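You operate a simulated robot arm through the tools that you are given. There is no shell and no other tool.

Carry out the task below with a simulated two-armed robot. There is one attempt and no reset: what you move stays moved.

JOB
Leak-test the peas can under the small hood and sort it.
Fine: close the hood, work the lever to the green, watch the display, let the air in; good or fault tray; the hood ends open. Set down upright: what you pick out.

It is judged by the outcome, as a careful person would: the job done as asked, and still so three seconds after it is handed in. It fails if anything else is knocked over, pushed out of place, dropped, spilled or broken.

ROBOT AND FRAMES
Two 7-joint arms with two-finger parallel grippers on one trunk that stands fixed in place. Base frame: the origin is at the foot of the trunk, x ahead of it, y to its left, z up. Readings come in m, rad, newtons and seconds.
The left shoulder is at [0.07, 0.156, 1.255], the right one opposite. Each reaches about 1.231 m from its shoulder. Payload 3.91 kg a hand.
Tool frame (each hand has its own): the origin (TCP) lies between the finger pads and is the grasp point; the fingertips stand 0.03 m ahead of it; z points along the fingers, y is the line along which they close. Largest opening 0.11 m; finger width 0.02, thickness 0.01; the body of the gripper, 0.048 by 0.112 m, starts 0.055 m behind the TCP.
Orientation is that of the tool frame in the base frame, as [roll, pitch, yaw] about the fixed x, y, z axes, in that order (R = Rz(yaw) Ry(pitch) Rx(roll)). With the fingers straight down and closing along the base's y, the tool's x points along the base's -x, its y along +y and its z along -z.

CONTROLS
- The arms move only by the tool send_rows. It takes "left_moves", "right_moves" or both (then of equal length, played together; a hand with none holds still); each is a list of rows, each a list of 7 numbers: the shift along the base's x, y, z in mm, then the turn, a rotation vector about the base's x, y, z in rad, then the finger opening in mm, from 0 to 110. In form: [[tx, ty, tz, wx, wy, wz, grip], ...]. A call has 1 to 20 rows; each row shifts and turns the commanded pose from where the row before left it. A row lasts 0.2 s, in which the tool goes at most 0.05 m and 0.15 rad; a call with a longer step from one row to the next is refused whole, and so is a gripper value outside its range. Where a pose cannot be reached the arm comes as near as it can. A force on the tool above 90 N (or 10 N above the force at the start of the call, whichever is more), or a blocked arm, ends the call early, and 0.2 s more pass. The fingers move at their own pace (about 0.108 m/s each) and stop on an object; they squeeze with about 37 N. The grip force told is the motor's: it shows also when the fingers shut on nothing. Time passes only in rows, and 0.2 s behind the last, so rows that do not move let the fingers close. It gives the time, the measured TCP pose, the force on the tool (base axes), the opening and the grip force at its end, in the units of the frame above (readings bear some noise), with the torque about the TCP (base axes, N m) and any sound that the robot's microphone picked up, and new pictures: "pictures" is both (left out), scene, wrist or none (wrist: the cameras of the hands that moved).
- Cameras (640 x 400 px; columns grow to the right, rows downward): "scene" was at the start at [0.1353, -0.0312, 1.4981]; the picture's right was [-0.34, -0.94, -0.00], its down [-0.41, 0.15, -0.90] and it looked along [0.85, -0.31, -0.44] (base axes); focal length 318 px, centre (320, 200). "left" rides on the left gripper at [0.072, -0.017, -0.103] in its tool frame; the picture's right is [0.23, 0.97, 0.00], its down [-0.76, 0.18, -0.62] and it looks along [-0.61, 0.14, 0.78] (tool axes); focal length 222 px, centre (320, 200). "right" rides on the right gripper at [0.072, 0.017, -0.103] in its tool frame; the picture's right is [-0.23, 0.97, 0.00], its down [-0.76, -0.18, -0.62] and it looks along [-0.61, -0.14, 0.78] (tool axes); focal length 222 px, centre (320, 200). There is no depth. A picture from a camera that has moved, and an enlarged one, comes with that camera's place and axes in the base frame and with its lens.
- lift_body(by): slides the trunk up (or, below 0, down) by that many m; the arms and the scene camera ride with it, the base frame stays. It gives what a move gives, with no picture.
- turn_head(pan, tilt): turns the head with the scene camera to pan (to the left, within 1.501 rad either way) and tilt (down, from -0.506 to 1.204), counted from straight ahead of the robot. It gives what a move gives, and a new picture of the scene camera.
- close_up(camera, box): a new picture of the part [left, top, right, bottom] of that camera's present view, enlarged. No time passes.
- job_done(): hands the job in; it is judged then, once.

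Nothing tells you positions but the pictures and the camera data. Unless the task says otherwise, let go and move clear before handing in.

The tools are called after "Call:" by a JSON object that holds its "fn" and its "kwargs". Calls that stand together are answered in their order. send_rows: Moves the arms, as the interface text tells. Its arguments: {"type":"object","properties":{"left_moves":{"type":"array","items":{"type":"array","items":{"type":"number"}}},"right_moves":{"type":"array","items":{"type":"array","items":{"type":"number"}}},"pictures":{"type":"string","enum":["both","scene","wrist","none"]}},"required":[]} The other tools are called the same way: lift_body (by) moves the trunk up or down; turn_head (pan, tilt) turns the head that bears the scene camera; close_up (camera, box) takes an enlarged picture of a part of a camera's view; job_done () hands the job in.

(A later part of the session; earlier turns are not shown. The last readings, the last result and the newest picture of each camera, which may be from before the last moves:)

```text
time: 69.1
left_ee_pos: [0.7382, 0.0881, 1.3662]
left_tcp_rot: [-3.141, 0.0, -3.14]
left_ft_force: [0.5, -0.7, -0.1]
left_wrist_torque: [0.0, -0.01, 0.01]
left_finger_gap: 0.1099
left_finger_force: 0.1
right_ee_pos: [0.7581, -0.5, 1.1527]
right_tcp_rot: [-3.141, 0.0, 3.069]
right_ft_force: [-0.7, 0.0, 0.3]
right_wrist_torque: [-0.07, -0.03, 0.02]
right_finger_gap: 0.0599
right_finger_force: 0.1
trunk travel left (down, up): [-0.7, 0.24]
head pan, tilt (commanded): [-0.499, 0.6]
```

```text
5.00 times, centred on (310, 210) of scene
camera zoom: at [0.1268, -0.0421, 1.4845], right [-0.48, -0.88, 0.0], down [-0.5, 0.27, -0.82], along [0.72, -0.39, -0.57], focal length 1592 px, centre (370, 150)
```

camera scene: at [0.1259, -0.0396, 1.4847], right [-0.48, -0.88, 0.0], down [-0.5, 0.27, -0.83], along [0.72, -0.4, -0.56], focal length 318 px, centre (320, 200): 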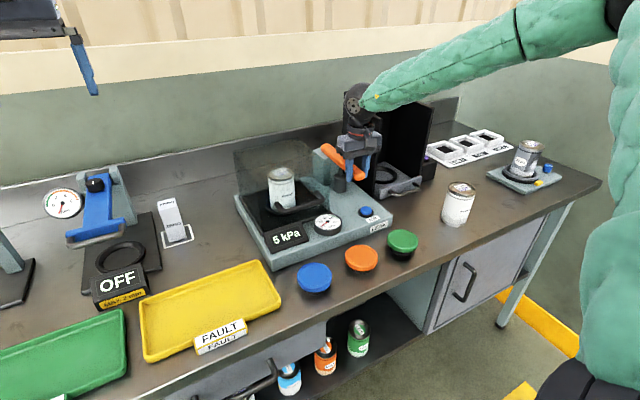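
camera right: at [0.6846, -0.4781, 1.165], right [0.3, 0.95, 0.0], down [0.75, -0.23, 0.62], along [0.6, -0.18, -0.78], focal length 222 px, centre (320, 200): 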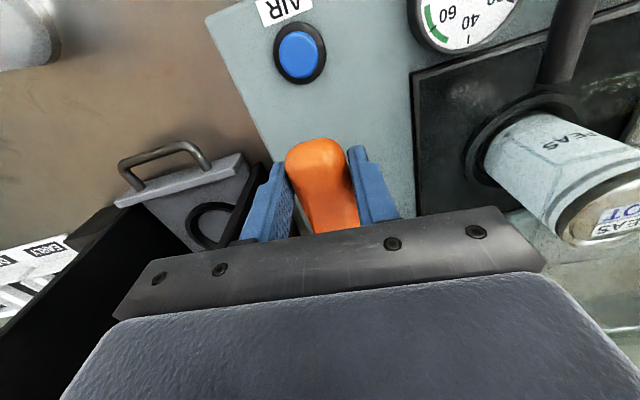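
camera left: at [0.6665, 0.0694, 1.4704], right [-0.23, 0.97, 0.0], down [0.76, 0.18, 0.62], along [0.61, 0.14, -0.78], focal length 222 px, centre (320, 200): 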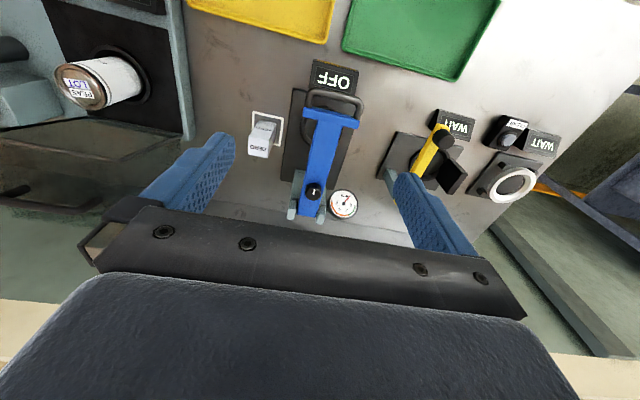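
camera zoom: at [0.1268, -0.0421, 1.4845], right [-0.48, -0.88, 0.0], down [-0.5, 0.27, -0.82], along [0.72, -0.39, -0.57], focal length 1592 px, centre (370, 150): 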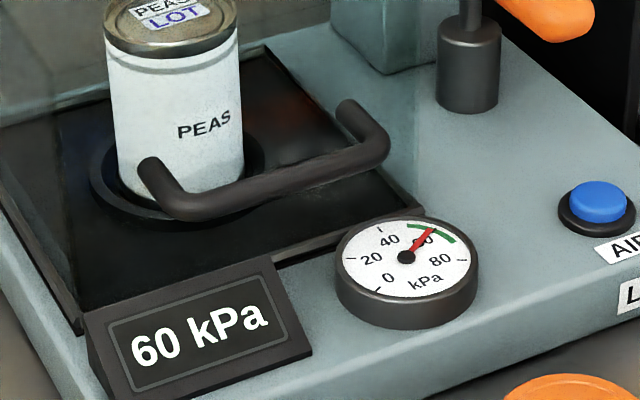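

Needle and display steady. I'll keep waiting for the display's verdict.

Call:
{"fn": "send_rows", "kwargs": {"right_moves": [[0, 0, 0, 0, 0, 0, 60], [0, 0, 0, 0, 0, 0, 60], [0, 0, 0, 0, 0, 0, 60], [0, 0, 0, 0, 0, 0, 60], [0, 0, 0, 0, 0, 0, 60], [0, 0, 0, 0, 0, 0, 60], [0, 0, 0, 0, 0, 0, 60], [0, 0, 0, 0, 0, 0, 60], [0, 0, 0, 0, 0, 0, 60], [0, 0, 0, 0, 0, 0, 60]], "pictures": "none"}}

Call:
{"fn": "close_up", "kwargs": {"camera": "scene", "box": [250, 170, 370, 250]}}

```text
time: 71.3
left_ee_pos: [0.7384, 0.0867, 1.3663]
left_tcp_rot: [-3.141, 0.0, -3.14]
left_ft_force: [-0.1, 0.5, 0.1]
left_wrist_torque: [-0.01, 0.0, -0.01]
left_finger_gap: 0.1104
left_finger_force: 0.0
right_ee_pos: [0.7574, -0.4996, 1.1532]
right_tcp_rot: [-3.141, 0.0, 3.071]
right_ft_force: [0.6, -0.4, 0.6]
right_wrist_torque: [0.0, -0.03, 0.02]
right_finger_gap: 0.06
right_finger_force: 0.1
trunk travel left (down, up): [-0.7, 0.24]
head pan, tilt (commanded): [-0.499, 0.6]
```

```text
5.00 times, centred on (310, 210) of scene
camera zoom: at [0.1268, -0.0421, 1.4845], right [-0.48, -0.88, 0.0], down [-0.5, 0.27, -0.82], along [0.72, -0.39, -0.57], focal length 1592 px, centre (370, 150)
```

zoom: 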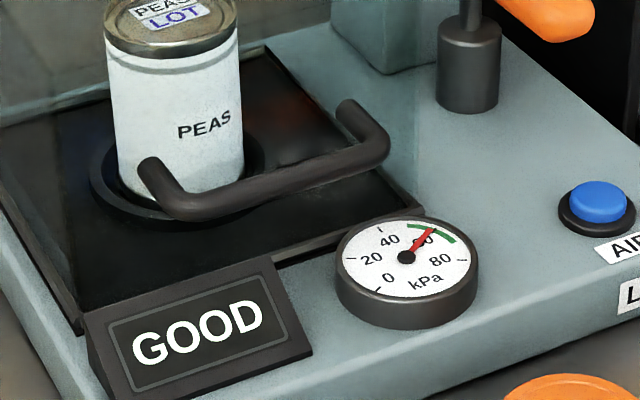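

The display says GOOD, with the needle still steady in the green. Next I press the AIR button, at about (0.700, -0.501, 0.955), with closed fingertips; I move back from the lever and tilt slightly for clearance first.

Call:
{"fn": "send_rows", "kwargs": {"right_moves": [[-16.6, -0.4, 0, 0, -0.075, 0, 20], [-16.6, -0.4, 0, 0, -0.075, 0, 0], [-16.6, -0.4, -20, 0, -0.075, 0, 0], [-16.6, -0.4, -20, 0, -0.075, 0, 0], [0, 0, -30, 0, 0, 0, 0], [0, 0, -30, 0, 0, 0, 0], [0, 0, 0, 0, 0, 0, 0]], "pictures": "both"}}

Call:
{"fn": "close_up", "kwargs": {"camera": "scene", "box": [250, 130, 400, 250]}}

Call:
{"fn": "close_up", "kwargs": {"camera": "right", "box": [220, 60, 420, 240]}}

```text
time: 72.9
left_ee_pos: [0.7375, 0.0874, 1.3671]
left_tcp_rot: [-3.141, 0.001, -3.14]
left_ft_force: [-0.9, 0.2, -0.6]
left_wrist_torque: [0.03, -0.01, 0.0]
left_finger_gap: 0.1101
left_finger_force: 0.0
right_ee_pos: [0.6897, -0.5011, 1.052]
right_tcp_rot: [3.12, 0.301, 3.067]
right_ft_force: [0.3, 0.2, -0.2]
right_wrist_torque: [-0.02, 0.02, 0.0]
right_finger_gap: 0.0003
right_finger_force: 36.9
trunk travel left (down, up): [-0.7, 0.24]
head pan, tilt (commanded): [-0.499, 0.6]
camera scene: at [0.1257, -0.0419, 1.4847], right [-0.48, -0.88, 0.0], down [-0.5, 0.27, -0.83], along [0.72, -0.39, -0.56], focal length 318 px, centre (320, 200)
camera right: at [0.5905, -0.4792, 1.1292], right [0.28, 0.96, 0.09], down [0.53, -0.23, 0.82], along [0.8, -0.18, -0.57], focal length 222 px, centre (320, 200)
```

scene: 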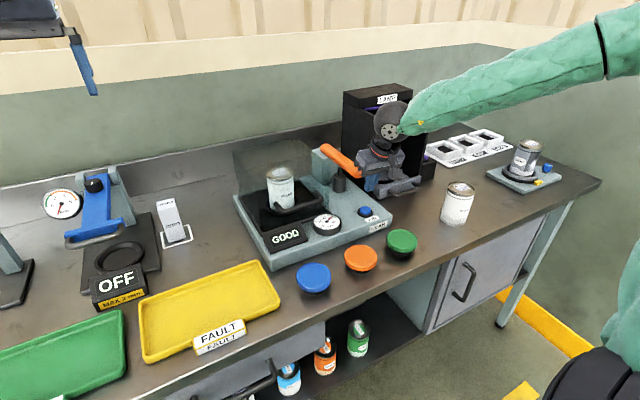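
right: 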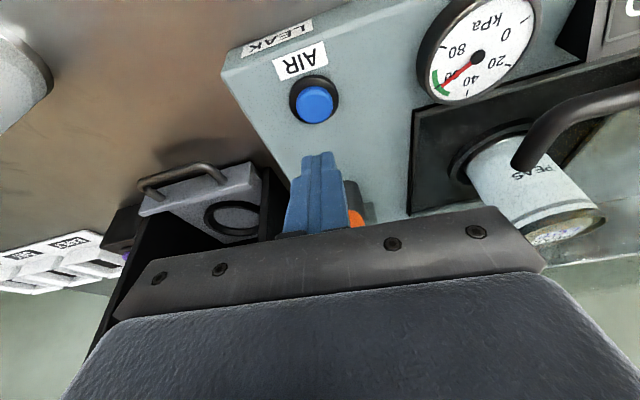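

```text
3.33 times, centred on (325, 190) of scene
camera zoom: at [0.1257, -0.0419, 1.4847], right [-0.48, -0.88, 0.0], down [-0.5, 0.27, -0.83], along [0.72, -0.39, -0.56], focal length 1061 px, centre (303, 233)
```

zoom: 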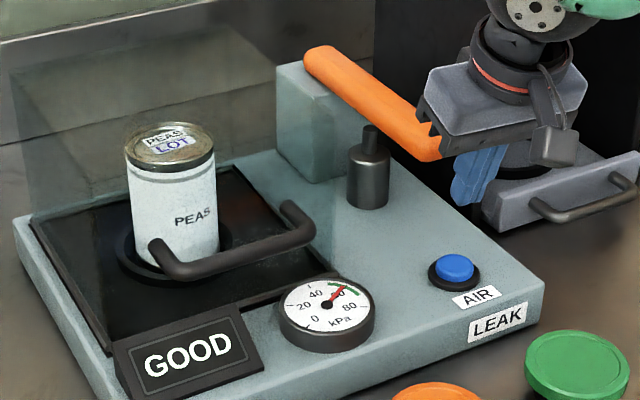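

```text
2.22 times, centred on (320, 150) of right
camera zoom: at [0.5905, -0.4792, 1.1292], right [0.28, 0.96, 0.09], down [0.53, -0.23, 0.82], along [0.8, -0.18, -0.57], focal length 494 px, centre (320, 311)
```

zoom: 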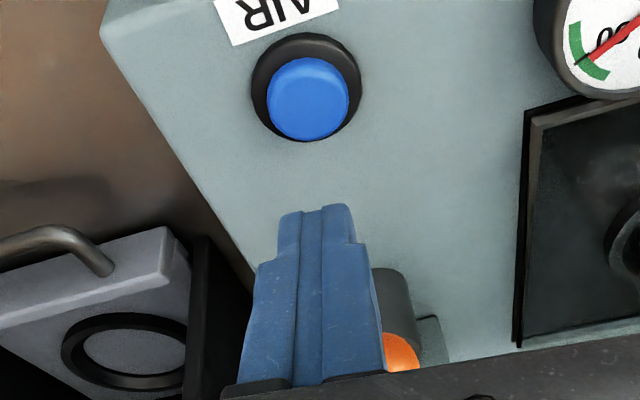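

The fingertips are lined up above the AIR button. Lowering to just above it, then pressing in small steps.

Call:
{"fn": "send_rows", "kwargs": {"right_moves": [[0, 0, -20, 0, 0, 0, 0], [0, 0, -20, 0, 0, 0, 0], [0, 0, -15, 0, 0, 0, 0], [0, 0, 0, 0, 0, 0, 0]], "pictures": "wrist"}}

Call:
{"fn": "close_up", "kwargs": {"camera": "scene", "box": [250, 130, 400, 250]}}

```text
time: 73.9
left_ee_pos: [0.7379, 0.0878, 1.3669]
left_tcp_rot: [-3.141, 0.0, -3.14]
left_ft_force: [-0.6, 0.0, -1.3]
left_wrist_torque: [0.03, 0.02, 0.0]
left_finger_gap: 0.11
left_finger_force: 0.1
right_ee_pos: [0.6904, -0.5006, 0.9971]
right_tcp_rot: [3.118, 0.3, 3.067]
right_ft_force: [0.4, -1.2, -0.1]
right_wrist_torque: [0.01, -0.01, -0.02]
right_finger_gap: 0.0002
right_finger_force: 37.1
trunk travel left (down, up): [-0.7, 0.24]
head pan, tilt (commanded): [-0.499, 0.6]
camera right: at [0.5907, -0.4795, 1.0746], right [0.28, 0.96, 0.09], down [0.53, -0.23, 0.82], along [0.8, -0.18, -0.57], focal length 222 px, centre (320, 200)
```

right: 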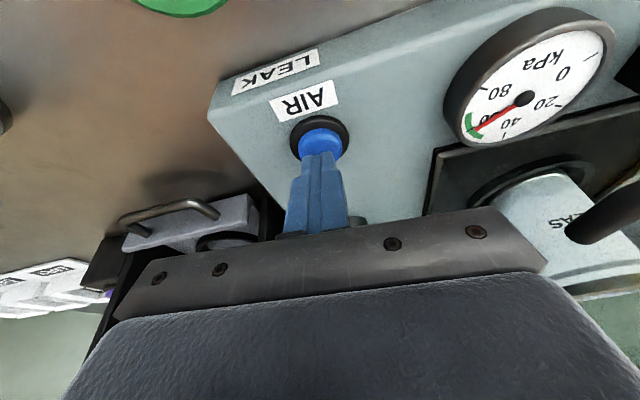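

```text
3.33 times, centred on (325, 190) of scene
camera zoom: at [0.1264, -0.0421, 1.4846], right [-0.48, -0.88, 0.0], down [-0.5, 0.27, -0.82], along [0.72, -0.39, -0.57], focal length 1061 px, centre (303, 233)
```

zoom: 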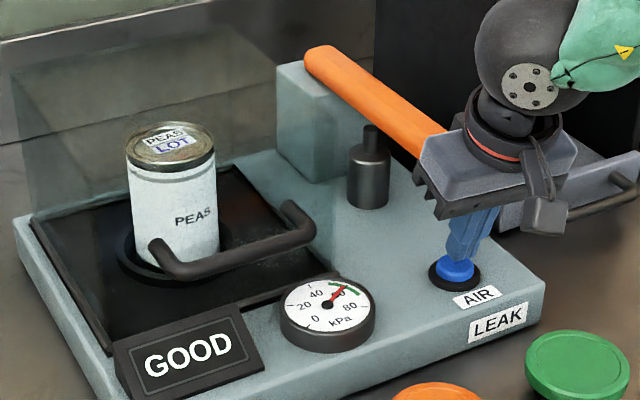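

Fingertips are right over the button. Pressing down in small steps now.

Call:
{"fn": "send_rows", "kwargs": {"right_moves": [[0, 0, -5, 0, 0, 0, 0], [0, 0, -4, 0, 0, 0, 0], [0, 0, -3, 0, 0, 0, 0], [0, 0, 0, 0, 0, 0, 0]], "pictures": "none"}}

Call:
{"fn": "close_up", "kwargs": {"camera": "scene", "box": [250, 130, 400, 250]}}

```text
time: 74.9
left_ee_pos: [0.7387, 0.0861, 1.3671]
left_tcp_rot: [3.14, -0.001, -3.139]
left_ft_force: [0.7, -0.4, -0.6]
left_wrist_torque: [0.01, 0.03, -0.02]
left_finger_gap: 0.11
left_finger_force: 0.1
right_ee_pos: [0.6902, -0.4999, 0.985]
right_tcp_rot: [3.119, 0.298, 3.067]
right_ft_force: [-1.3, -1.5, 3.6]
right_wrist_torque: [0.01, 0.04, -0.07]
right_finger_gap: 0.0001
right_finger_force: 36.2
trunk travel left (down, up): [-0.7, 0.24]
head pan, tilt (commanded): [-0.499, 0.6]
heard: click
```

```text
3.33 times, centred on (325, 190) of scene
camera zoom: at [0.1264, -0.0419, 1.4846], right [-0.48, -0.88, 0.0], down [-0.5, 0.27, -0.82], along [0.72, -0.39, -0.57], focal length 1061 px, centre (303, 233)
```

zoom: 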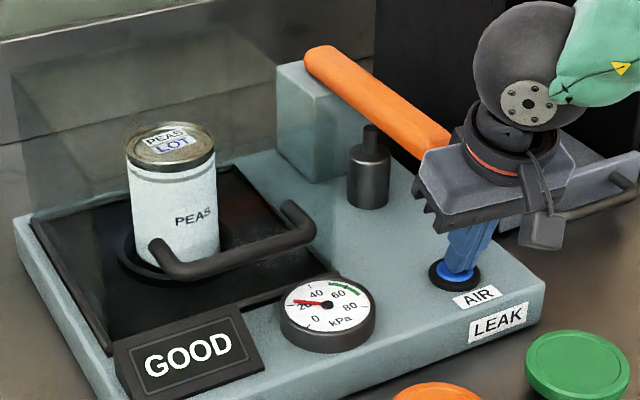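

A click, and the gauge is falling while the display still says GOOD. I'll hold the button until the needle reaches zero.

Call:
{"fn": "send_rows", "kwargs": {"right_moves": [[0, 0, 0, 0, 0, 0, 0], [0, 0, 0, 0, 0, 0, 0], [0, 0, 0, 0, 0, 0, 0], [0, 0, 0, 0, 0, 0, 0], [0, 0, 0, 0, 0, 0, 0]], "pictures": "none"}}

Call:
{"fn": "close_up", "kwargs": {"camera": "scene", "box": [250, 130, 400, 250]}}

```text
time: 76.1
left_ee_pos: [0.7383, 0.0869, 1.3645]
left_tcp_rot: [-3.14, 0.0, -3.139]
left_ft_force: [0.4, 0.3, 0.7]
left_wrist_torque: [0.01, -0.01, -0.02]
left_finger_gap: 0.1101
left_finger_force: 0.0
right_ee_pos: [0.6898, -0.5016, 0.985]
right_tcp_rot: [3.119, 0.301, 3.066]
right_ft_force: [-0.9, -1.2, 3.6]
right_wrist_torque: [-0.03, 0.0, 0.04]
right_finger_gap: 0.0
right_finger_force: 36.7
trunk travel left (down, up): [-0.7, 0.24]
head pan, tilt (commanded): [-0.499, 0.6]
```

```text
3.33 times, centred on (325, 190) of scene
camera zoom: at [0.1264, -0.042, 1.4846], right [-0.48, -0.88, 0.0], down [-0.5, 0.27, -0.82], along [0.72, -0.39, -0.57], focal length 1061 px, centre (303, 233)
```

zoom: 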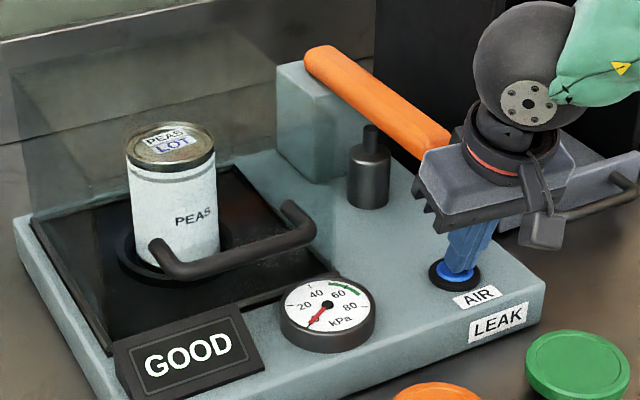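

The needle is at zero, so the air is in. I'll lift off the button and re-orient the hand for the hood handle as before.

Call:
{"fn": "send_rows", "kwargs": {"right_moves": [[0, 0, 20, 0, 0, 0, 0], [0, 0, 35, 0, 0, 0, 0], [0, 0, 40, 0, 0, 0, 20], [-20, 15, 40, 0, 0.075, 0, 36], [-20, 20, 30, 0, 0.075, 0, 36], [-20, 20, 20, 0, 0.075, 0, 36], [-20, 20, 10, 0, 0.075, 0, 36], [0, 0, 5, 0, 0, -0.1363, 36], [0, 0, 5, 0, 0, -0.1363, 36], [0, 0, 5, 0, 0, -0.1363, 36], [0, 0, 5, 0, 0, -0.1363, 36], [0, 0, 5, 0, 0, -0.1363, 36], [0, 0, 5, 0, 0, -0.1363, 36], [0, 0, 5, 0, 0, -0.1363, 36], [0, 0, 5, 0, 0, -0.1363, 36], [0, 0, 5, 0, 0, -0.1363, 36], [0, 0, 5, 0, 0, -0.1363, 36], [0, 0, 5, 0, 0, -0.1363, 36], [0, 0, 0, 0, 0, 0, 36]], "pictures": "both"}}

Call:
{"fn": "close_up", "kwargs": {"camera": "scene", "box": [210, 110, 410, 270]}}

```text
time: 80.1
left_ee_pos: [0.7393, 0.0861, 1.3657]
left_tcp_rot: [-3.141, 0.001, -3.139]
left_ft_force: [0.0, 0.8, 0.0]
left_wrist_torque: [0.03, -0.03, -0.04]
left_finger_gap: 0.1099
left_finger_force: 0.2
right_ee_pos: [0.611, -0.426, 1.2345]
right_tcp_rot: [-3.141, 0.001, 1.57]
right_ft_force: [0.1, 0.1, 0.4]
right_wrist_torque: [0.0, 0.01, -0.01]
right_finger_gap: 0.0359
right_finger_force: 0.0
trunk travel left (down, up): [-0.7, 0.24]
head pan, tilt (commanded): [-0.499, 0.6]
camera scene: at [0.1268, -0.0422, 1.4845], right [-0.48, -0.88, 0.0], down [-0.5, 0.27, -0.82], along [0.72, -0.39, -0.57], focal length 318 px, centre (320, 200)
camera right: at [0.6271, -0.3544, 1.3382], right [0.97, -0.23, 0.0], down [-0.18, -0.76, 0.62], along [-0.14, -0.61, -0.78], focal length 222 px, centre (320, 200)
```

scene: 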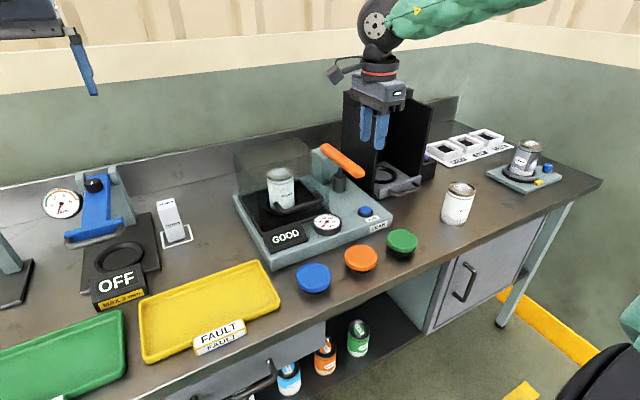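
right: 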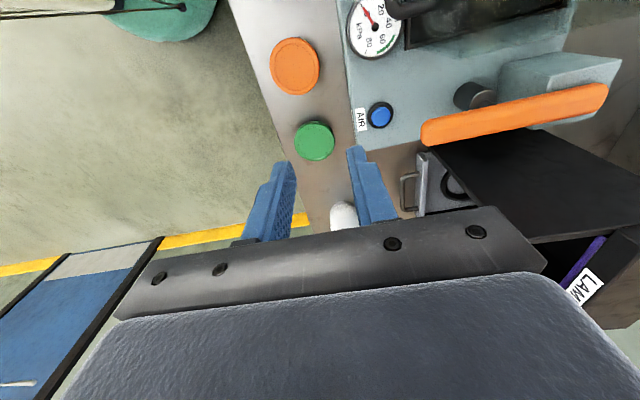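

```text
2.50 times, centred on (310, 190) of scene
camera zoom: at [0.1268, -0.0422, 1.4845], right [-0.48, -0.88, 0.0], down [-0.5, 0.27, -0.82], along [0.72, -0.39, -0.57], focal length 796 px, centre (345, 225)
```

zoom: 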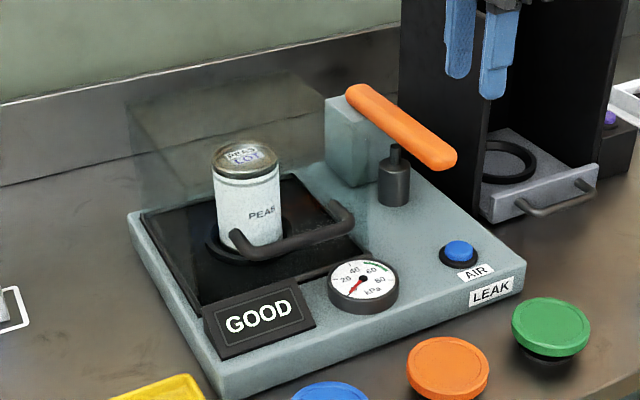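

Now tilt the fingers forward and move to a pre-grasp in front of the closed handle, around (0.71, -0.306, 1.02).

Call:
{"fn": "send_rows", "kwargs": {"right_moves": [[0, 12, 0, 0, -0.14, 0, 36], [0, 12, 0, 0, -0.14, 0, 36], [0, 12, 0, 0, -0.14, 0, 36], [0, 12, 0, 0, -0.14, 0, 36], [0, 12, 0, 0, -0.14, 0, 36], [8.6, 20, -25, 0, 0, 0, 36], [8.6, 20, -25, 0, 0, 0, 36], [8.6, 20, -25, 0, 0, 0, 36], [8.6, 0, -30, 0, 0, 0, 36], [8.6, 0, -35, 0, 0, 0, 36], [0, 0, 0, 0, 0, 0, 36]], "pictures": "both"}}

Call:
{"fn": "close_up", "kwargs": {"camera": "right", "box": [220, 20, 420, 240]}}

Call:
{"fn": "close_up", "kwargs": {"camera": "scene", "box": [220, 140, 350, 260]}}

```text
time: 82.5
left_ee_pos: [0.7379, 0.0895, 1.3674]
left_tcp_rot: [-3.14, -0.001, -3.14]
left_ft_force: [-0.1, 0.1, 0.5]
left_wrist_torque: [-0.03, -0.03, 0.0]
left_finger_gap: 0.1098
left_finger_force: 0.1
right_ee_pos: [0.6534, -0.3054, 1.0958]
right_tcp_rot: [2.44, 0.0, 1.571]
right_ft_force: [0.9, 0.4, -0.2]
right_wrist_torque: [-0.01, 0.01, 0.01]
right_finger_gap: 0.0359
right_finger_force: 0.2
trunk travel left (down, up): [-0.7, 0.24]
head pan, tilt (commanded): [-0.499, 0.6]
camera scene: at [0.1258, -0.0415, 1.4846], right [-0.48, -0.88, 0.0], down [-0.5, 0.27, -0.83], along [0.72, -0.39, -0.56], focal length 318 px, centre (320, 200)
camera right: at [0.5995, -0.2344, 1.1846], right [0.74, -0.23, 0.63], down [-0.54, -0.76, 0.36], along [0.4, -0.61, -0.69], focal length 222 px, centre (320, 200)
```

scene: 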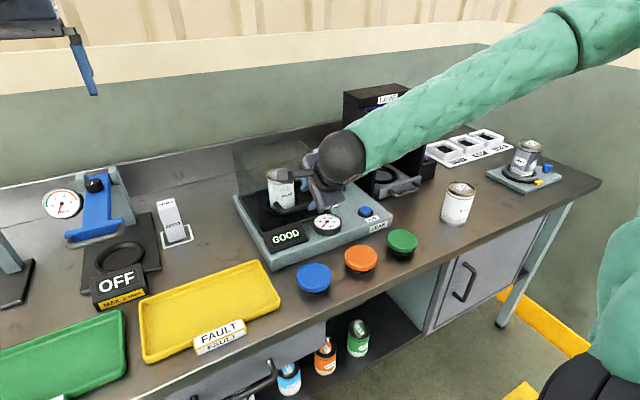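
right: 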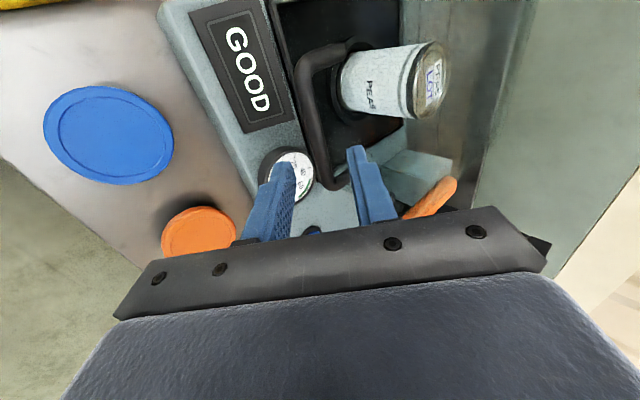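

```text
1.82 times, centred on (320, 130) of right
camera zoom: at [0.5995, -0.2344, 1.1846], right [0.74, -0.23, 0.63], down [-0.54, -0.76, 0.36], along [0.4, -0.61, -0.69], focal length 404 px, centre (320, 327)
```

zoom: 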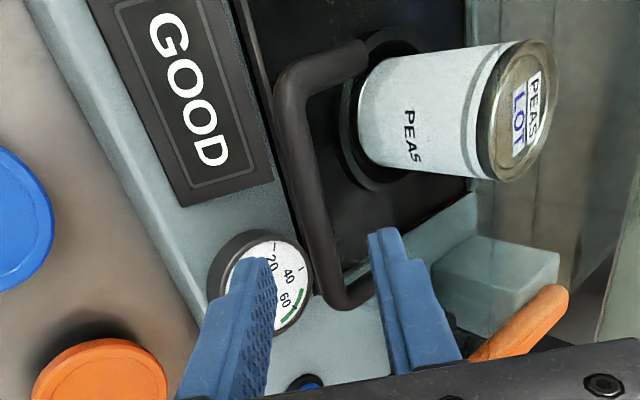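

```text
3.33 times, centred on (285, 200) of scene
camera zoom: at [0.1258, -0.0415, 1.4846], right [-0.48, -0.88, 0.0], down [-0.5, 0.27, -0.83], along [0.72, -0.39, -0.56], focal length 1061 px, centre (437, 200)
```

zoom: 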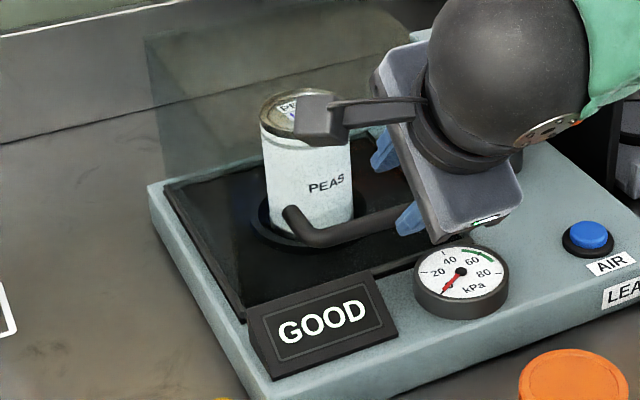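

The bar lies straight ahead of the fingers. I'll advance most of the way and check.

Call:
{"fn": "send_rows", "kwargs": {"right_moves": [[13.6, 0, -16.9, 0, 0, 0, 36], [13.6, 0, -16.9, 0, 0, 0, 36], [13.6, 0, -16.9, 0, 0, 0, 36], [0, 0, 0, 0, 0, 0, 36]], "pictures": "wrist"}}

Call:
{"fn": "close_up", "kwargs": {"camera": "right", "box": [220, 40, 420, 240]}}

Call:
{"fn": "close_up", "kwargs": {"camera": "scene", "box": [220, 140, 350, 260]}}

```text
time: 83.5
left_ee_pos: [0.7383, 0.0871, 1.3669]
left_tcp_rot: [-3.141, -0.002, -3.138]
left_ft_force: [0.4, -0.4, -0.8]
left_wrist_torque: [-0.03, -0.02, -0.04]
left_finger_gap: 0.1098
left_finger_force: 0.0
right_ee_pos: [0.6938, -0.3048, 1.0448]
right_tcp_rot: [2.443, 0.0, 1.571]
right_ft_force: [0.2, 1.0, -0.7]
right_wrist_torque: [0.01, 0.02, 0.03]
right_finger_gap: 0.0362
right_finger_force: 0.0
trunk travel left (down, up): [-0.7, 0.24]
head pan, tilt (commanded): [-0.499, 0.6]
camera right: at [0.6402, -0.2338, 1.134], right [0.74, -0.23, 0.63], down [-0.54, -0.76, 0.36], along [0.4, -0.61, -0.69], focal length 222 px, centre (320, 200)
```

right: 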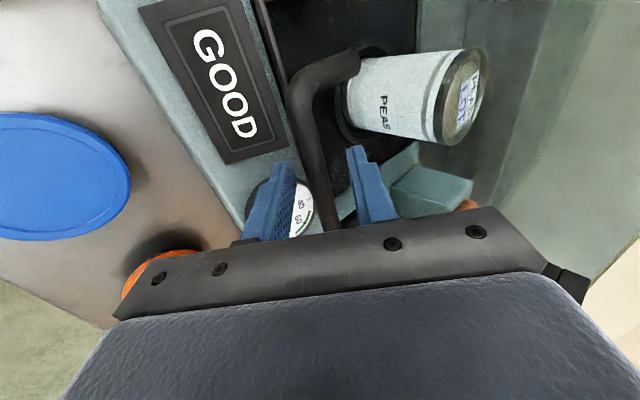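

```text
2.00 times, centred on (320, 140) of right
camera zoom: at [0.6402, -0.2338, 1.134], right [0.74, -0.23, 0.63], down [-0.54, -0.76, 0.36], along [0.4, -0.61, -0.69], focal length 444 px, centre (320, 320)
```

zoom: 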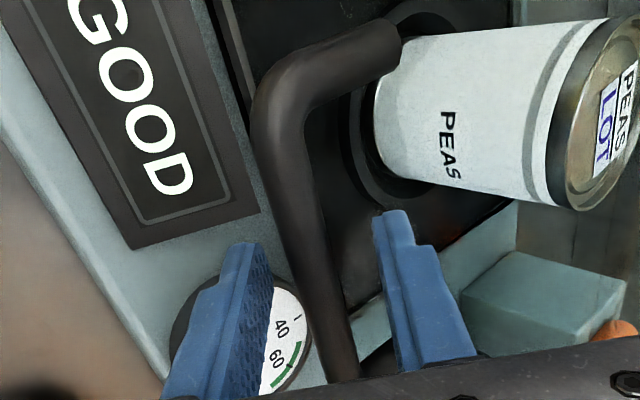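

```text
3.33 times, centred on (285, 200) of scene
camera zoom: at [0.1262, -0.042, 1.4846], right [-0.48, -0.88, 0.0], down [-0.5, 0.27, -0.82], along [0.72, -0.39, -0.57], focal length 1061 px, centre (437, 200)
```

zoom: 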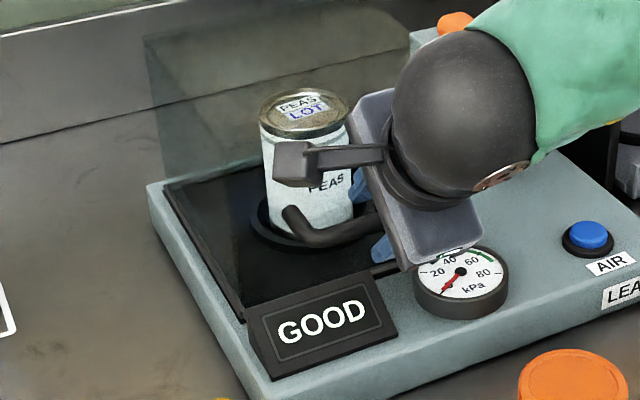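

The bar is between the fingers. Another 10 mm in, then close to feel it, and loosen to a cage.

Call:
{"fn": "send_rows", "kwargs": {"right_moves": [[3.2, 0, -3.8, 0, 0, 0, 36], [3.2, 0, -3.9, 0, 0, 0, 36], [0, 0, 0, 0, 0, 0, 22], [0, 0, 0, 0, 0, 0, 8], [0, 0, 0, 0, 0, 0, 8]], "pictures": "none"}}

Call:
{"fn": "close_up", "kwargs": {"camera": "right", "box": [220, 40, 420, 240]}}

```text
time: 84.7
left_ee_pos: [0.7387, 0.0878, 1.3662]
left_tcp_rot: [-3.14, -0.001, -3.141]
left_ft_force: [-0.3, -0.1, 0.4]
left_wrist_torque: [0.01, -0.01, -0.01]
left_finger_gap: 0.1098
left_finger_force: 0.1
right_ee_pos: [0.7015, -0.3054, 1.0367]
right_tcp_rot: [2.444, 0.001, 1.572]
right_ft_force: [-4.9, 0.4, -2.1]
right_wrist_torque: [-0.58, 0.12, 0.7]
right_finger_gap: 0.0136
right_finger_force: 44.9
trunk travel left (down, up): [-0.7, 0.24]
head pan, tilt (commanded): [-0.499, 0.6]
```

```text
2.00 times, centred on (320, 140) of right
camera zoom: at [0.646, -0.2338, 1.1256], right [0.75, -0.23, 0.63], down [-0.54, -0.76, 0.36], along [0.39, -0.61, -0.69], focal length 444 px, centre (320, 320)
```

zoom: 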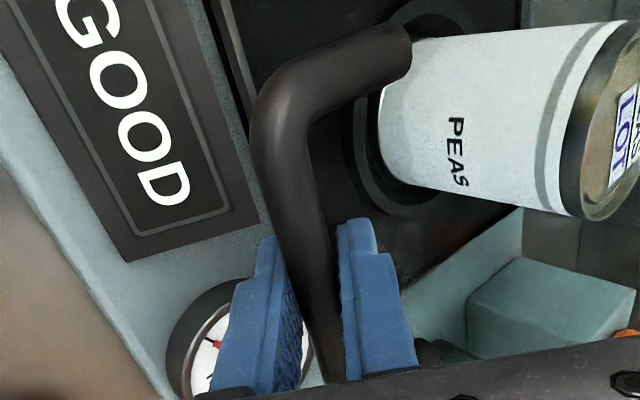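

The bar is held again. I'll loosen to a cage and begin lifting the hood back along the same arc.

Call:
{"fn": "send_rows", "kwargs": {"right_moves": [[0, 0, 0, 0, 0, 0, 19], [2, 0, 6, 0, 0, 0, 19], [4.6, 0, 11.6, 0, 0, 0, 19], [4.6, 0, 11.7, 0, 0, 0, 19], [5.7, 0, 11.1, 0, 0, 0, 19], [5.8, 0, 11.1, 0, 0, 0, 19], [6.8, 0, 10.5, 0, 0, 0, 19], [6.8, 0, 10.5, 0, 0, 0, 19]], "pictures": "both"}}

Call:
{"fn": "close_up", "kwargs": {"camera": "scene", "box": [210, 80, 370, 270]}}

```text
time: 86.5
left_ee_pos: [0.7385, 0.0877, 1.3652]
left_tcp_rot: [-3.141, -0.001, -3.139]
left_ft_force: [-1.1, -0.4, 0.2]
left_wrist_torque: [0.0, 0.01, -0.02]
left_finger_gap: 0.1101
left_finger_force: 0.0
right_ee_pos: [0.7371, -0.3043, 1.1089]
right_tcp_rot: [2.441, 0.0, 1.571]
right_ft_force: [-4.4, -1.0, -1.7]
right_wrist_torque: [-0.06, 0.06, -0.01]
right_finger_gap: 0.0211
right_finger_force: 2.3
trunk travel left (down, up): [-0.7, 0.24]
head pan, tilt (commanded): [-0.499, 0.6]
camera scene: at [0.1264, -0.042, 1.4845], right [-0.48, -0.88, 0.0], down [-0.5, 0.27, -0.82], along [0.72, -0.39, -0.57], focal length 318 px, centre (320, 200)
camera right: at [0.6824, -0.234, 1.1985], right [0.75, -0.23, 0.63], down [-0.54, -0.76, 0.36], along [0.39, -0.61, -0.69], focal length 222 px, centre (320, 200)
```

scene: 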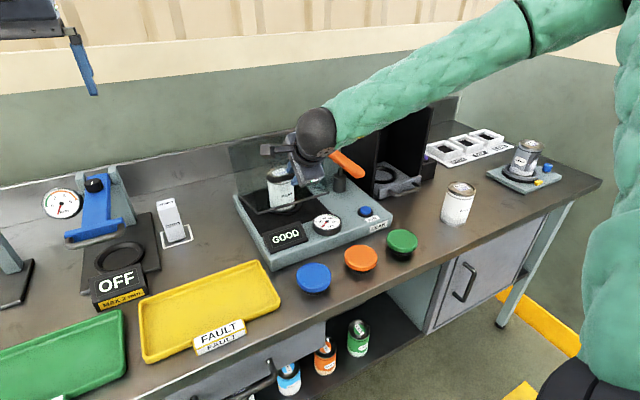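
right: 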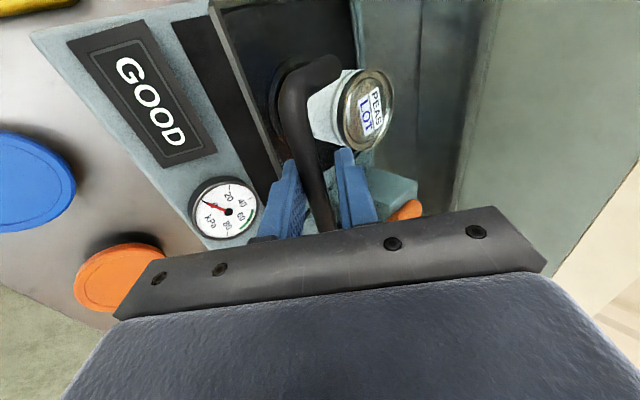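

```text
2.11 times, centred on (290, 175) of scene
camera zoom: at [0.1264, -0.042, 1.4845], right [-0.48, -0.88, 0.0], down [-0.5, 0.27, -0.82], along [0.72, -0.39, -0.57], focal length 670 px, centre (383, 253)
```

zoom: 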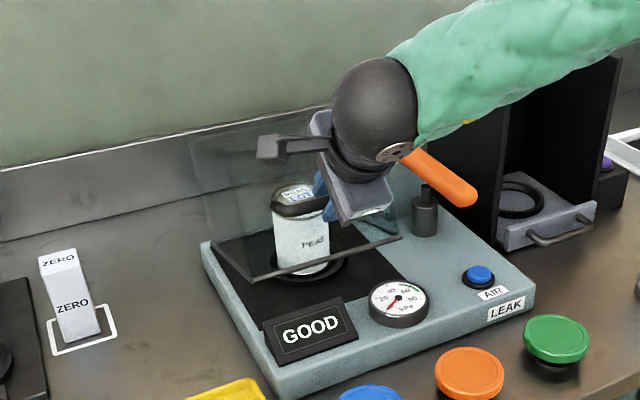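

The hood is lifting cleanly with little force. Continuing the arc upward.

Call:
{"fn": "send_rows", "kwargs": {"right_moves": [[7.7, 0, 9.8, 0, 0, 0, 19], [7.8, 0, 9.9, 0, 0, 0, 19], [8.7, 0, 9, 0, 0, 0, 19], [8.8, 0, 9, 0, 0, 0, 19], [9.5, 0, 8.1, 0, 0, 0, 19], [9.6, 0, 8.2, 0, 0, 0, 19], [10.2, 0, 7.1, 0, 0, 0, 19], [10.3, 0, 7.2, 0, 0, 0, 19], [0, 0, 0, 0, 0, 0, 19]], "pictures": "both"}}

Call:
{"fn": "close_up", "kwargs": {"camera": "scene", "box": [210, 50, 370, 250]}}

```text
time: 88.5
left_ee_pos: [0.7392, 0.0869, 1.3667]
left_tcp_rot: [3.142, 0.0, -3.139]
left_ft_force: [-1.1, 0.6, -0.3]
left_wrist_torque: [0.0, -0.03, 0.01]
left_finger_gap: 0.1098
left_finger_force: 0.1
right_ee_pos: [0.8099, -0.3078, 1.1761]
right_tcp_rot: [2.441, 0.0, 1.572]
right_ft_force: [-2.0, 0.4, -1.7]
right_wrist_torque: [0.03, 0.03, 0.05]
right_finger_gap: 0.02
right_finger_force: 1.4
trunk travel left (down, up): [-0.7, 0.24]
head pan, tilt (commanded): [-0.499, 0.6]
camera scene: at [0.1268, -0.0421, 1.4845], right [-0.48, -0.88, 0.0], down [-0.5, 0.27, -0.82], along [0.72, -0.39, -0.57], focal length 318 px, centre (320, 200)
camera right: at [0.7553, -0.2346, 1.2669], right [0.75, -0.23, 0.63], down [-0.54, -0.76, 0.36], along [0.4, -0.61, -0.69], focal length 222 px, centre (320, 200)
```

scene: 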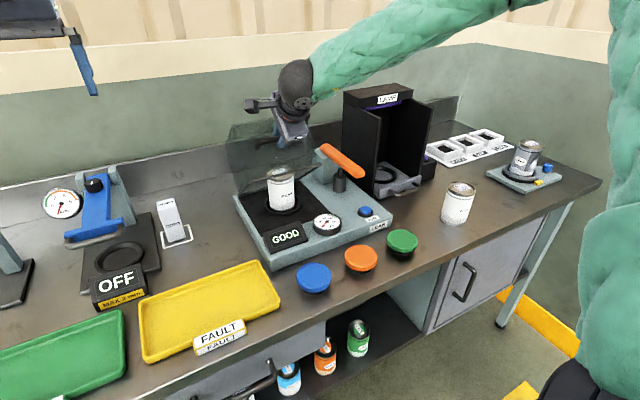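
right: 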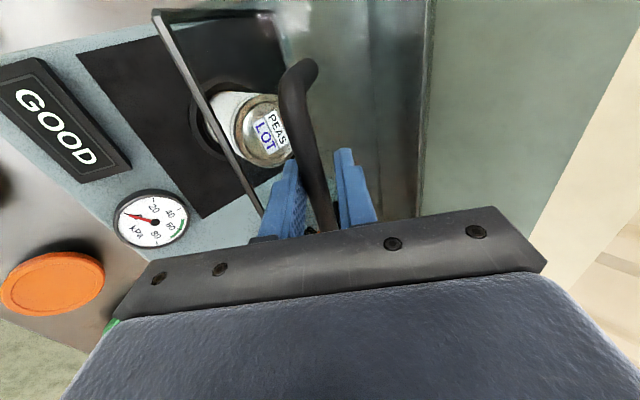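

```text
2.00 times, centred on (290, 150) of scene
camera zoom: at [0.1268, -0.0421, 1.4845], right [-0.48, -0.88, 0.0], down [-0.5, 0.27, -0.82], along [0.72, -0.39, -0.57], focal length 637 px, centre (380, 300)
```

zoom: 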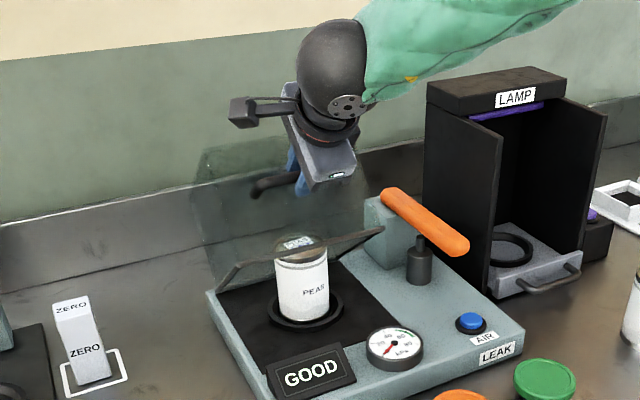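

Continuing toward fully open.

Call:
{"fn": "send_rows", "kwargs": {"right_moves": [[10.9, 0, 6.1, 0, 0, 0, 19], [11, 0, 6.2, 0, 0, 0, 19], [11.4, 0, 5, 0, 0, 0, 19], [11.5, 0, 5.1, 0, 0, 0, 19], [11.9, 0, 3.9, 0, 0, 0, 19], [11.9, 0, 3.9, 0, 0, 0, 19], [12.2, 0, 2.7, 0, 0, 0, 19], [12.3, 0, 2.7, 0, 0, 0, 19], [0, 0, 0, 0, 0, 0, 19]], "pictures": "both"}}

Call:
{"fn": "close_up", "kwargs": {"camera": "scene", "box": [210, 50, 370, 250]}}

```text
time: 90.5
left_ee_pos: [0.7378, 0.0866, 1.3674]
left_tcp_rot: [3.141, -0.002, -3.138]
left_ft_force: [-0.4, 0.4, -0.3]
left_wrist_torque: [0.01, 0.0, -0.01]
left_finger_gap: 0.1101
left_finger_force: 0.1
right_ee_pos: [0.9031, -0.3064, 1.2122]
right_tcp_rot: [2.441, -0.001, 1.571]
right_ft_force: [-0.1, 0.9, -0.7]
right_wrist_torque: [0.0, 0.03, 0.0]
right_finger_gap: 0.0193
right_finger_force: 0.1
trunk travel left (down, up): [-0.7, 0.24]
head pan, tilt (commanded): [-0.499, 0.6]
camera scene: at [0.1267, -0.0422, 1.4845], right [-0.48, -0.88, 0.0], down [-0.5, 0.27, -0.82], along [0.72, -0.39, -0.57], focal length 318 px, centre (320, 200)
camera right: at [0.8481, -0.2348, 1.3023], right [0.74, -0.23, 0.63], down [-0.54, -0.76, 0.36], along [0.4, -0.61, -0.69], focal length 222 px, centre (320, 200)
```

scene: 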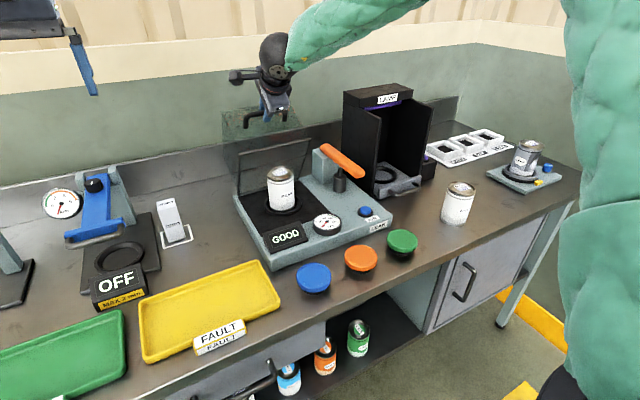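
right: 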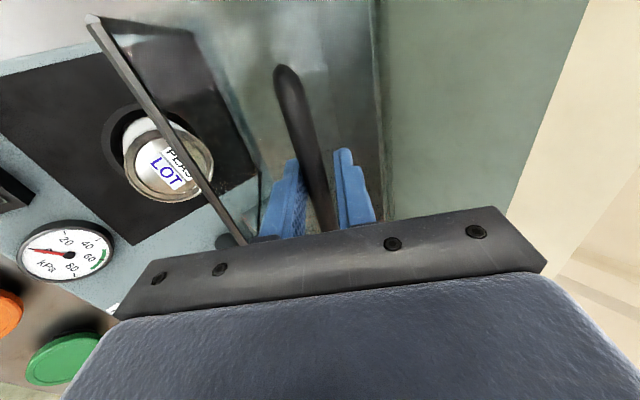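

```text
2.00 times, centred on (290, 150) of scene
camera zoom: at [0.1267, -0.0422, 1.4845], right [-0.48, -0.88, 0.0], down [-0.5, 0.27, -0.82], along [0.72, -0.39, -0.57], focal length 637 px, centre (380, 300)
```

zoom: 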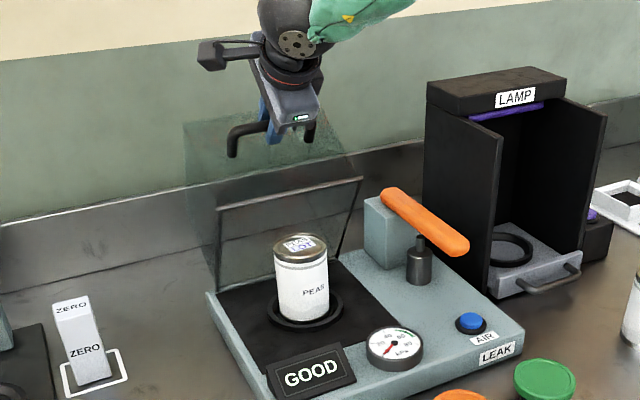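

Last part of the arc back to the original open position.

Call:
{"fn": "send_rows", "kwargs": {"right_moves": [[12.4, 0, 1.5, 0, 0, 0, 19], [12.5, 0, 1.6, 0, 0, 0, 19], [12.5, 0, 0.3, 0, 0, 0, 19], [12.5, 0, 0.3, 0, 0, 0, 19], [12.5, 0, -0.9, 0, 0, 0, 19], [8, 0, -0.6, 0, 0, 0, 19], [0, 0, 0, 0, 0, 0, 19]], "pictures": "both"}}

Call:
{"fn": "close_up", "kwargs": {"camera": "scene", "box": [210, 50, 370, 250]}}

Call:
{"fn": "close_up", "kwargs": {"camera": "right", "box": [220, 40, 420, 240]}}

```text
time: 92.1
left_ee_pos: [0.7386, 0.0871, 1.367]
left_tcp_rot: [-3.141, 0.0, -3.14]
left_ft_force: [0.3, 0.2, 0.4]
left_wrist_torque: [-0.02, 0.04, -0.03]
left_finger_gap: 0.11
left_finger_force: 0.1
right_ee_pos: [0.9749, -0.3073, 1.2142]
right_tcp_rot: [2.441, -0.001, 1.57]
right_ft_force: [-1.5, -0.2, -1.4]
right_wrist_torque: [0.03, -0.04, 0.02]
right_finger_gap: 0.0196
right_finger_force: 0.4
trunk travel left (down, up): [-0.7, 0.24]
head pan, tilt (commanded): [-0.499, 0.6]
camera scene: at [0.1269, -0.042, 1.4845], right [-0.48, -0.88, 0.0], down [-0.5, 0.27, -0.82], along [0.72, -0.39, -0.57], focal length 318 px, centre (320, 200)
camera right: at [0.9195, -0.2343, 1.3043], right [0.75, -0.23, 0.63], down [-0.54, -0.76, 0.36], along [0.4, -0.61, -0.69], focal length 222 px, centre (320, 200)
```

scene: 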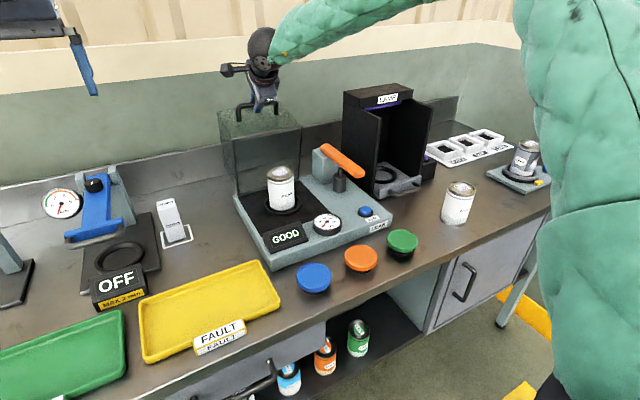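
right: 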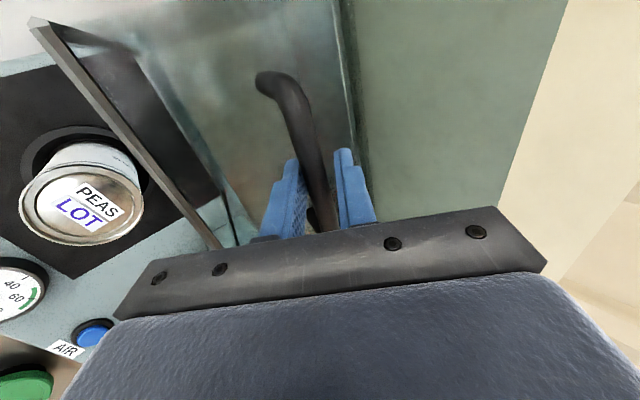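

```text
2.00 times, centred on (290, 150) of scene
camera zoom: at [0.1269, -0.042, 1.4845], right [-0.48, -0.88, 0.0], down [-0.5, 0.27, -0.82], along [0.72, -0.39, -0.57], focal length 637 px, centre (380, 300)
```

zoom: 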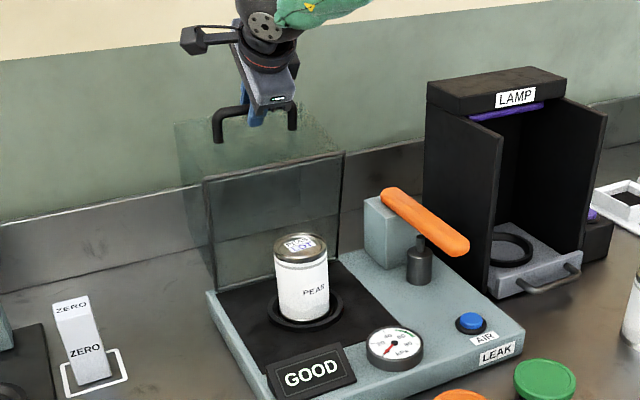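

```text
2.00 times, centred on (320, 140) of right
camera zoom: at [0.9195, -0.2343, 1.3043], right [0.75, -0.23, 0.63], down [-0.54, -0.76, 0.36], along [0.4, -0.61, -0.69], focal length 444 px, centre (320, 320)
```

zoom: 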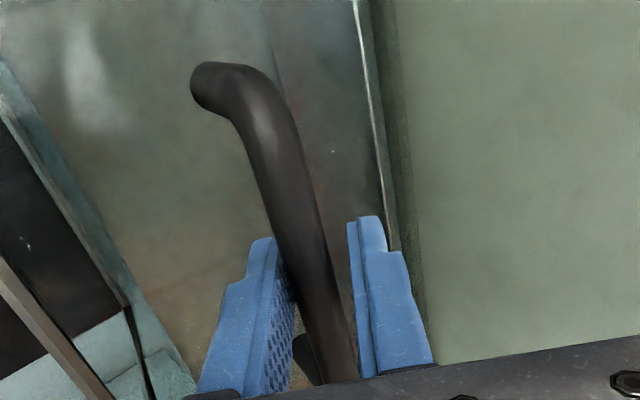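

Nearly at the starting angle; I'll push 6 mm more to bring it to its rest, checking for the stop.

Call:
{"fn": "send_rows", "kwargs": {"right_moves": [[3, 0, -0.3, 0, 0, 0, 19], [3, 0, -0.3, 0, 0, 0, 19], [0, 0, 0, 0, 0, 0, 19], [0, 0, 0, 0, 0, 0, 24], [0, 0, 0, 0, 0, 0, 36], [0, 0, 0, 0, 0, 0, 36]], "pictures": "none"}}

Call:
{"fn": "close_up", "kwargs": {"camera": "right", "box": [220, 40, 420, 240]}}

Call:
{"fn": "close_up", "kwargs": {"camera": "scene", "box": [210, 50, 370, 250]}}

```text
time: 93.5
left_ee_pos: [0.739, 0.0872, 1.3659]
left_tcp_rot: [-3.141, 0.0, -3.141]
left_ft_force: [-0.3, -0.2, 0.2]
left_wrist_torque: [-0.01, 0.01, 0.02]
left_finger_gap: 0.1101
left_finger_force: 0.0
right_ee_pos: [0.9803, -0.3064, 1.214]
right_tcp_rot: [2.442, -0.002, 1.571]
right_ft_force: [0.2, 0.8, 0.5]
right_wrist_torque: [0.03, -0.04, 0.03]
right_finger_gap: 0.0357
right_finger_force: 0.1
trunk travel left (down, up): [-0.7, 0.24]
head pan, tilt (commanded): [-0.499, 0.6]
```

```text
2.00 times, centred on (320, 140) of right
camera zoom: at [0.9253, -0.2343, 1.3036], right [0.75, -0.23, 0.63], down [-0.54, -0.76, 0.36], along [0.4, -0.61, -0.69], focal length 444 px, centre (320, 320)
```

zoom: 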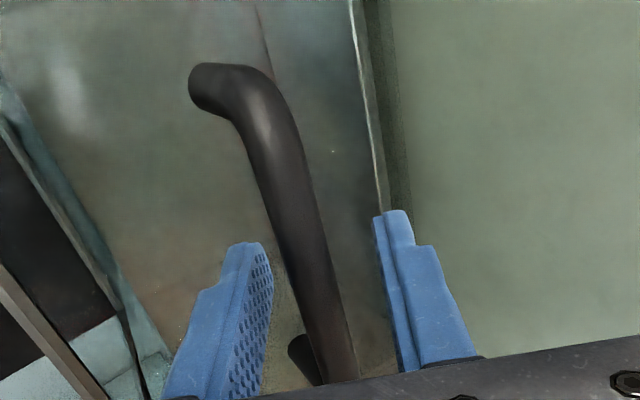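

```text
2.00 times, centred on (290, 150) of scene
camera zoom: at [0.1269, -0.0419, 1.4845], right [-0.48, -0.88, 0.0], down [-0.5, 0.27, -0.82], along [0.72, -0.39, -0.57], focal length 637 px, centre (380, 300)
```

zoom: 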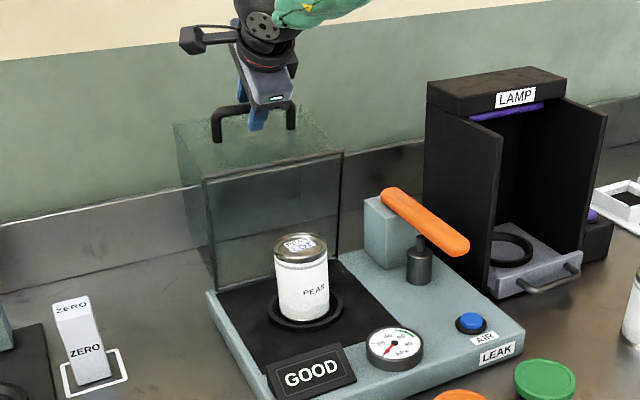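

The hood stays open on its own. I'll back the fingers out along their axis and then look at the trays.

Call:
{"fn": "send_rows", "kwargs": {"right_moves": [[-9.7, 0, 11.5, 0, 0, 0, 36], [-19.3, 0, 23, 0, 0, 0, 36], [-19.3, 0, 23, 0, 0, 0, 36], [-19.3, 0, 23, 0, 0, 0, 36], [-40, 0, 10, 0, 0, 0, 36], [-40, 0, 0, 0, 0, 0, 36], [-40, 0, 0, 0, 0, 0, 36]], "pictures": "none"}}

Call:
{"fn": "turn_head", "kwargs": {"pan": 0.1, "tilt": 0.7}}

```text
time: 95.1
left_ee_pos: [0.7373, 0.0871, 1.3692]
left_tcp_rot: [3.14, 0.004, -3.14]
left_ft_force: [0.4, -1.0, -0.3]
left_wrist_torque: [-0.01, -0.01, -0.01]
left_finger_gap: 0.1105
left_finger_force: 0.1
right_ee_pos: [0.7886, -0.3072, 1.3052]
right_tcp_rot: [2.44, 0.001, 1.57]
right_ft_force: [0.4, 0.6, -0.8]
right_wrist_torque: [0.03, -0.03, 0.0]
right_finger_gap: 0.0359
right_finger_force: 0.0
trunk travel left (down, up): [-0.7, 0.24]
head pan, tilt (commanded): [-0.499, 0.6]
```

```text
time: 96.1
left_ee_pos: [0.7389, 0.0859, 1.3677]
left_tcp_rot: [-3.14, 0.0, -3.139]
left_ft_force: [0.0, 0.9, 0.4]
left_wrist_torque: [-0.02, -0.03, -0.03]
left_finger_gap: 0.11
left_finger_force: 0.0
right_ee_pos: [0.7911, -0.3063, 1.304]
right_tcp_rot: [2.441, 0.001, 1.569]
right_ft_force: [0.7, 0.2, 0.3]
right_wrist_torque: [-0.02, 0.02, 0.04]
right_finger_gap: 0.036
right_finger_force: 0.0
trunk travel left (down, up): [-0.7, 0.24]
head pan, tilt (commanded): [0.099, 0.7]
camera scene: at [0.1334, 0.0086, 1.4759], right [0.1, -1.0, 0.0], down [-0.64, -0.06, -0.76], along [0.76, 0.08, -0.64], focal length 318 px, centre (320, 200)
```

scene: 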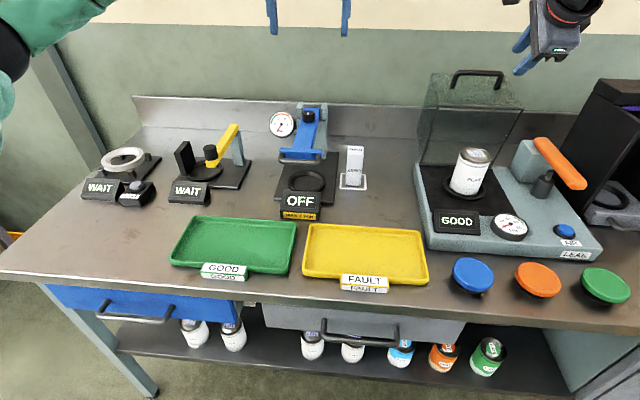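

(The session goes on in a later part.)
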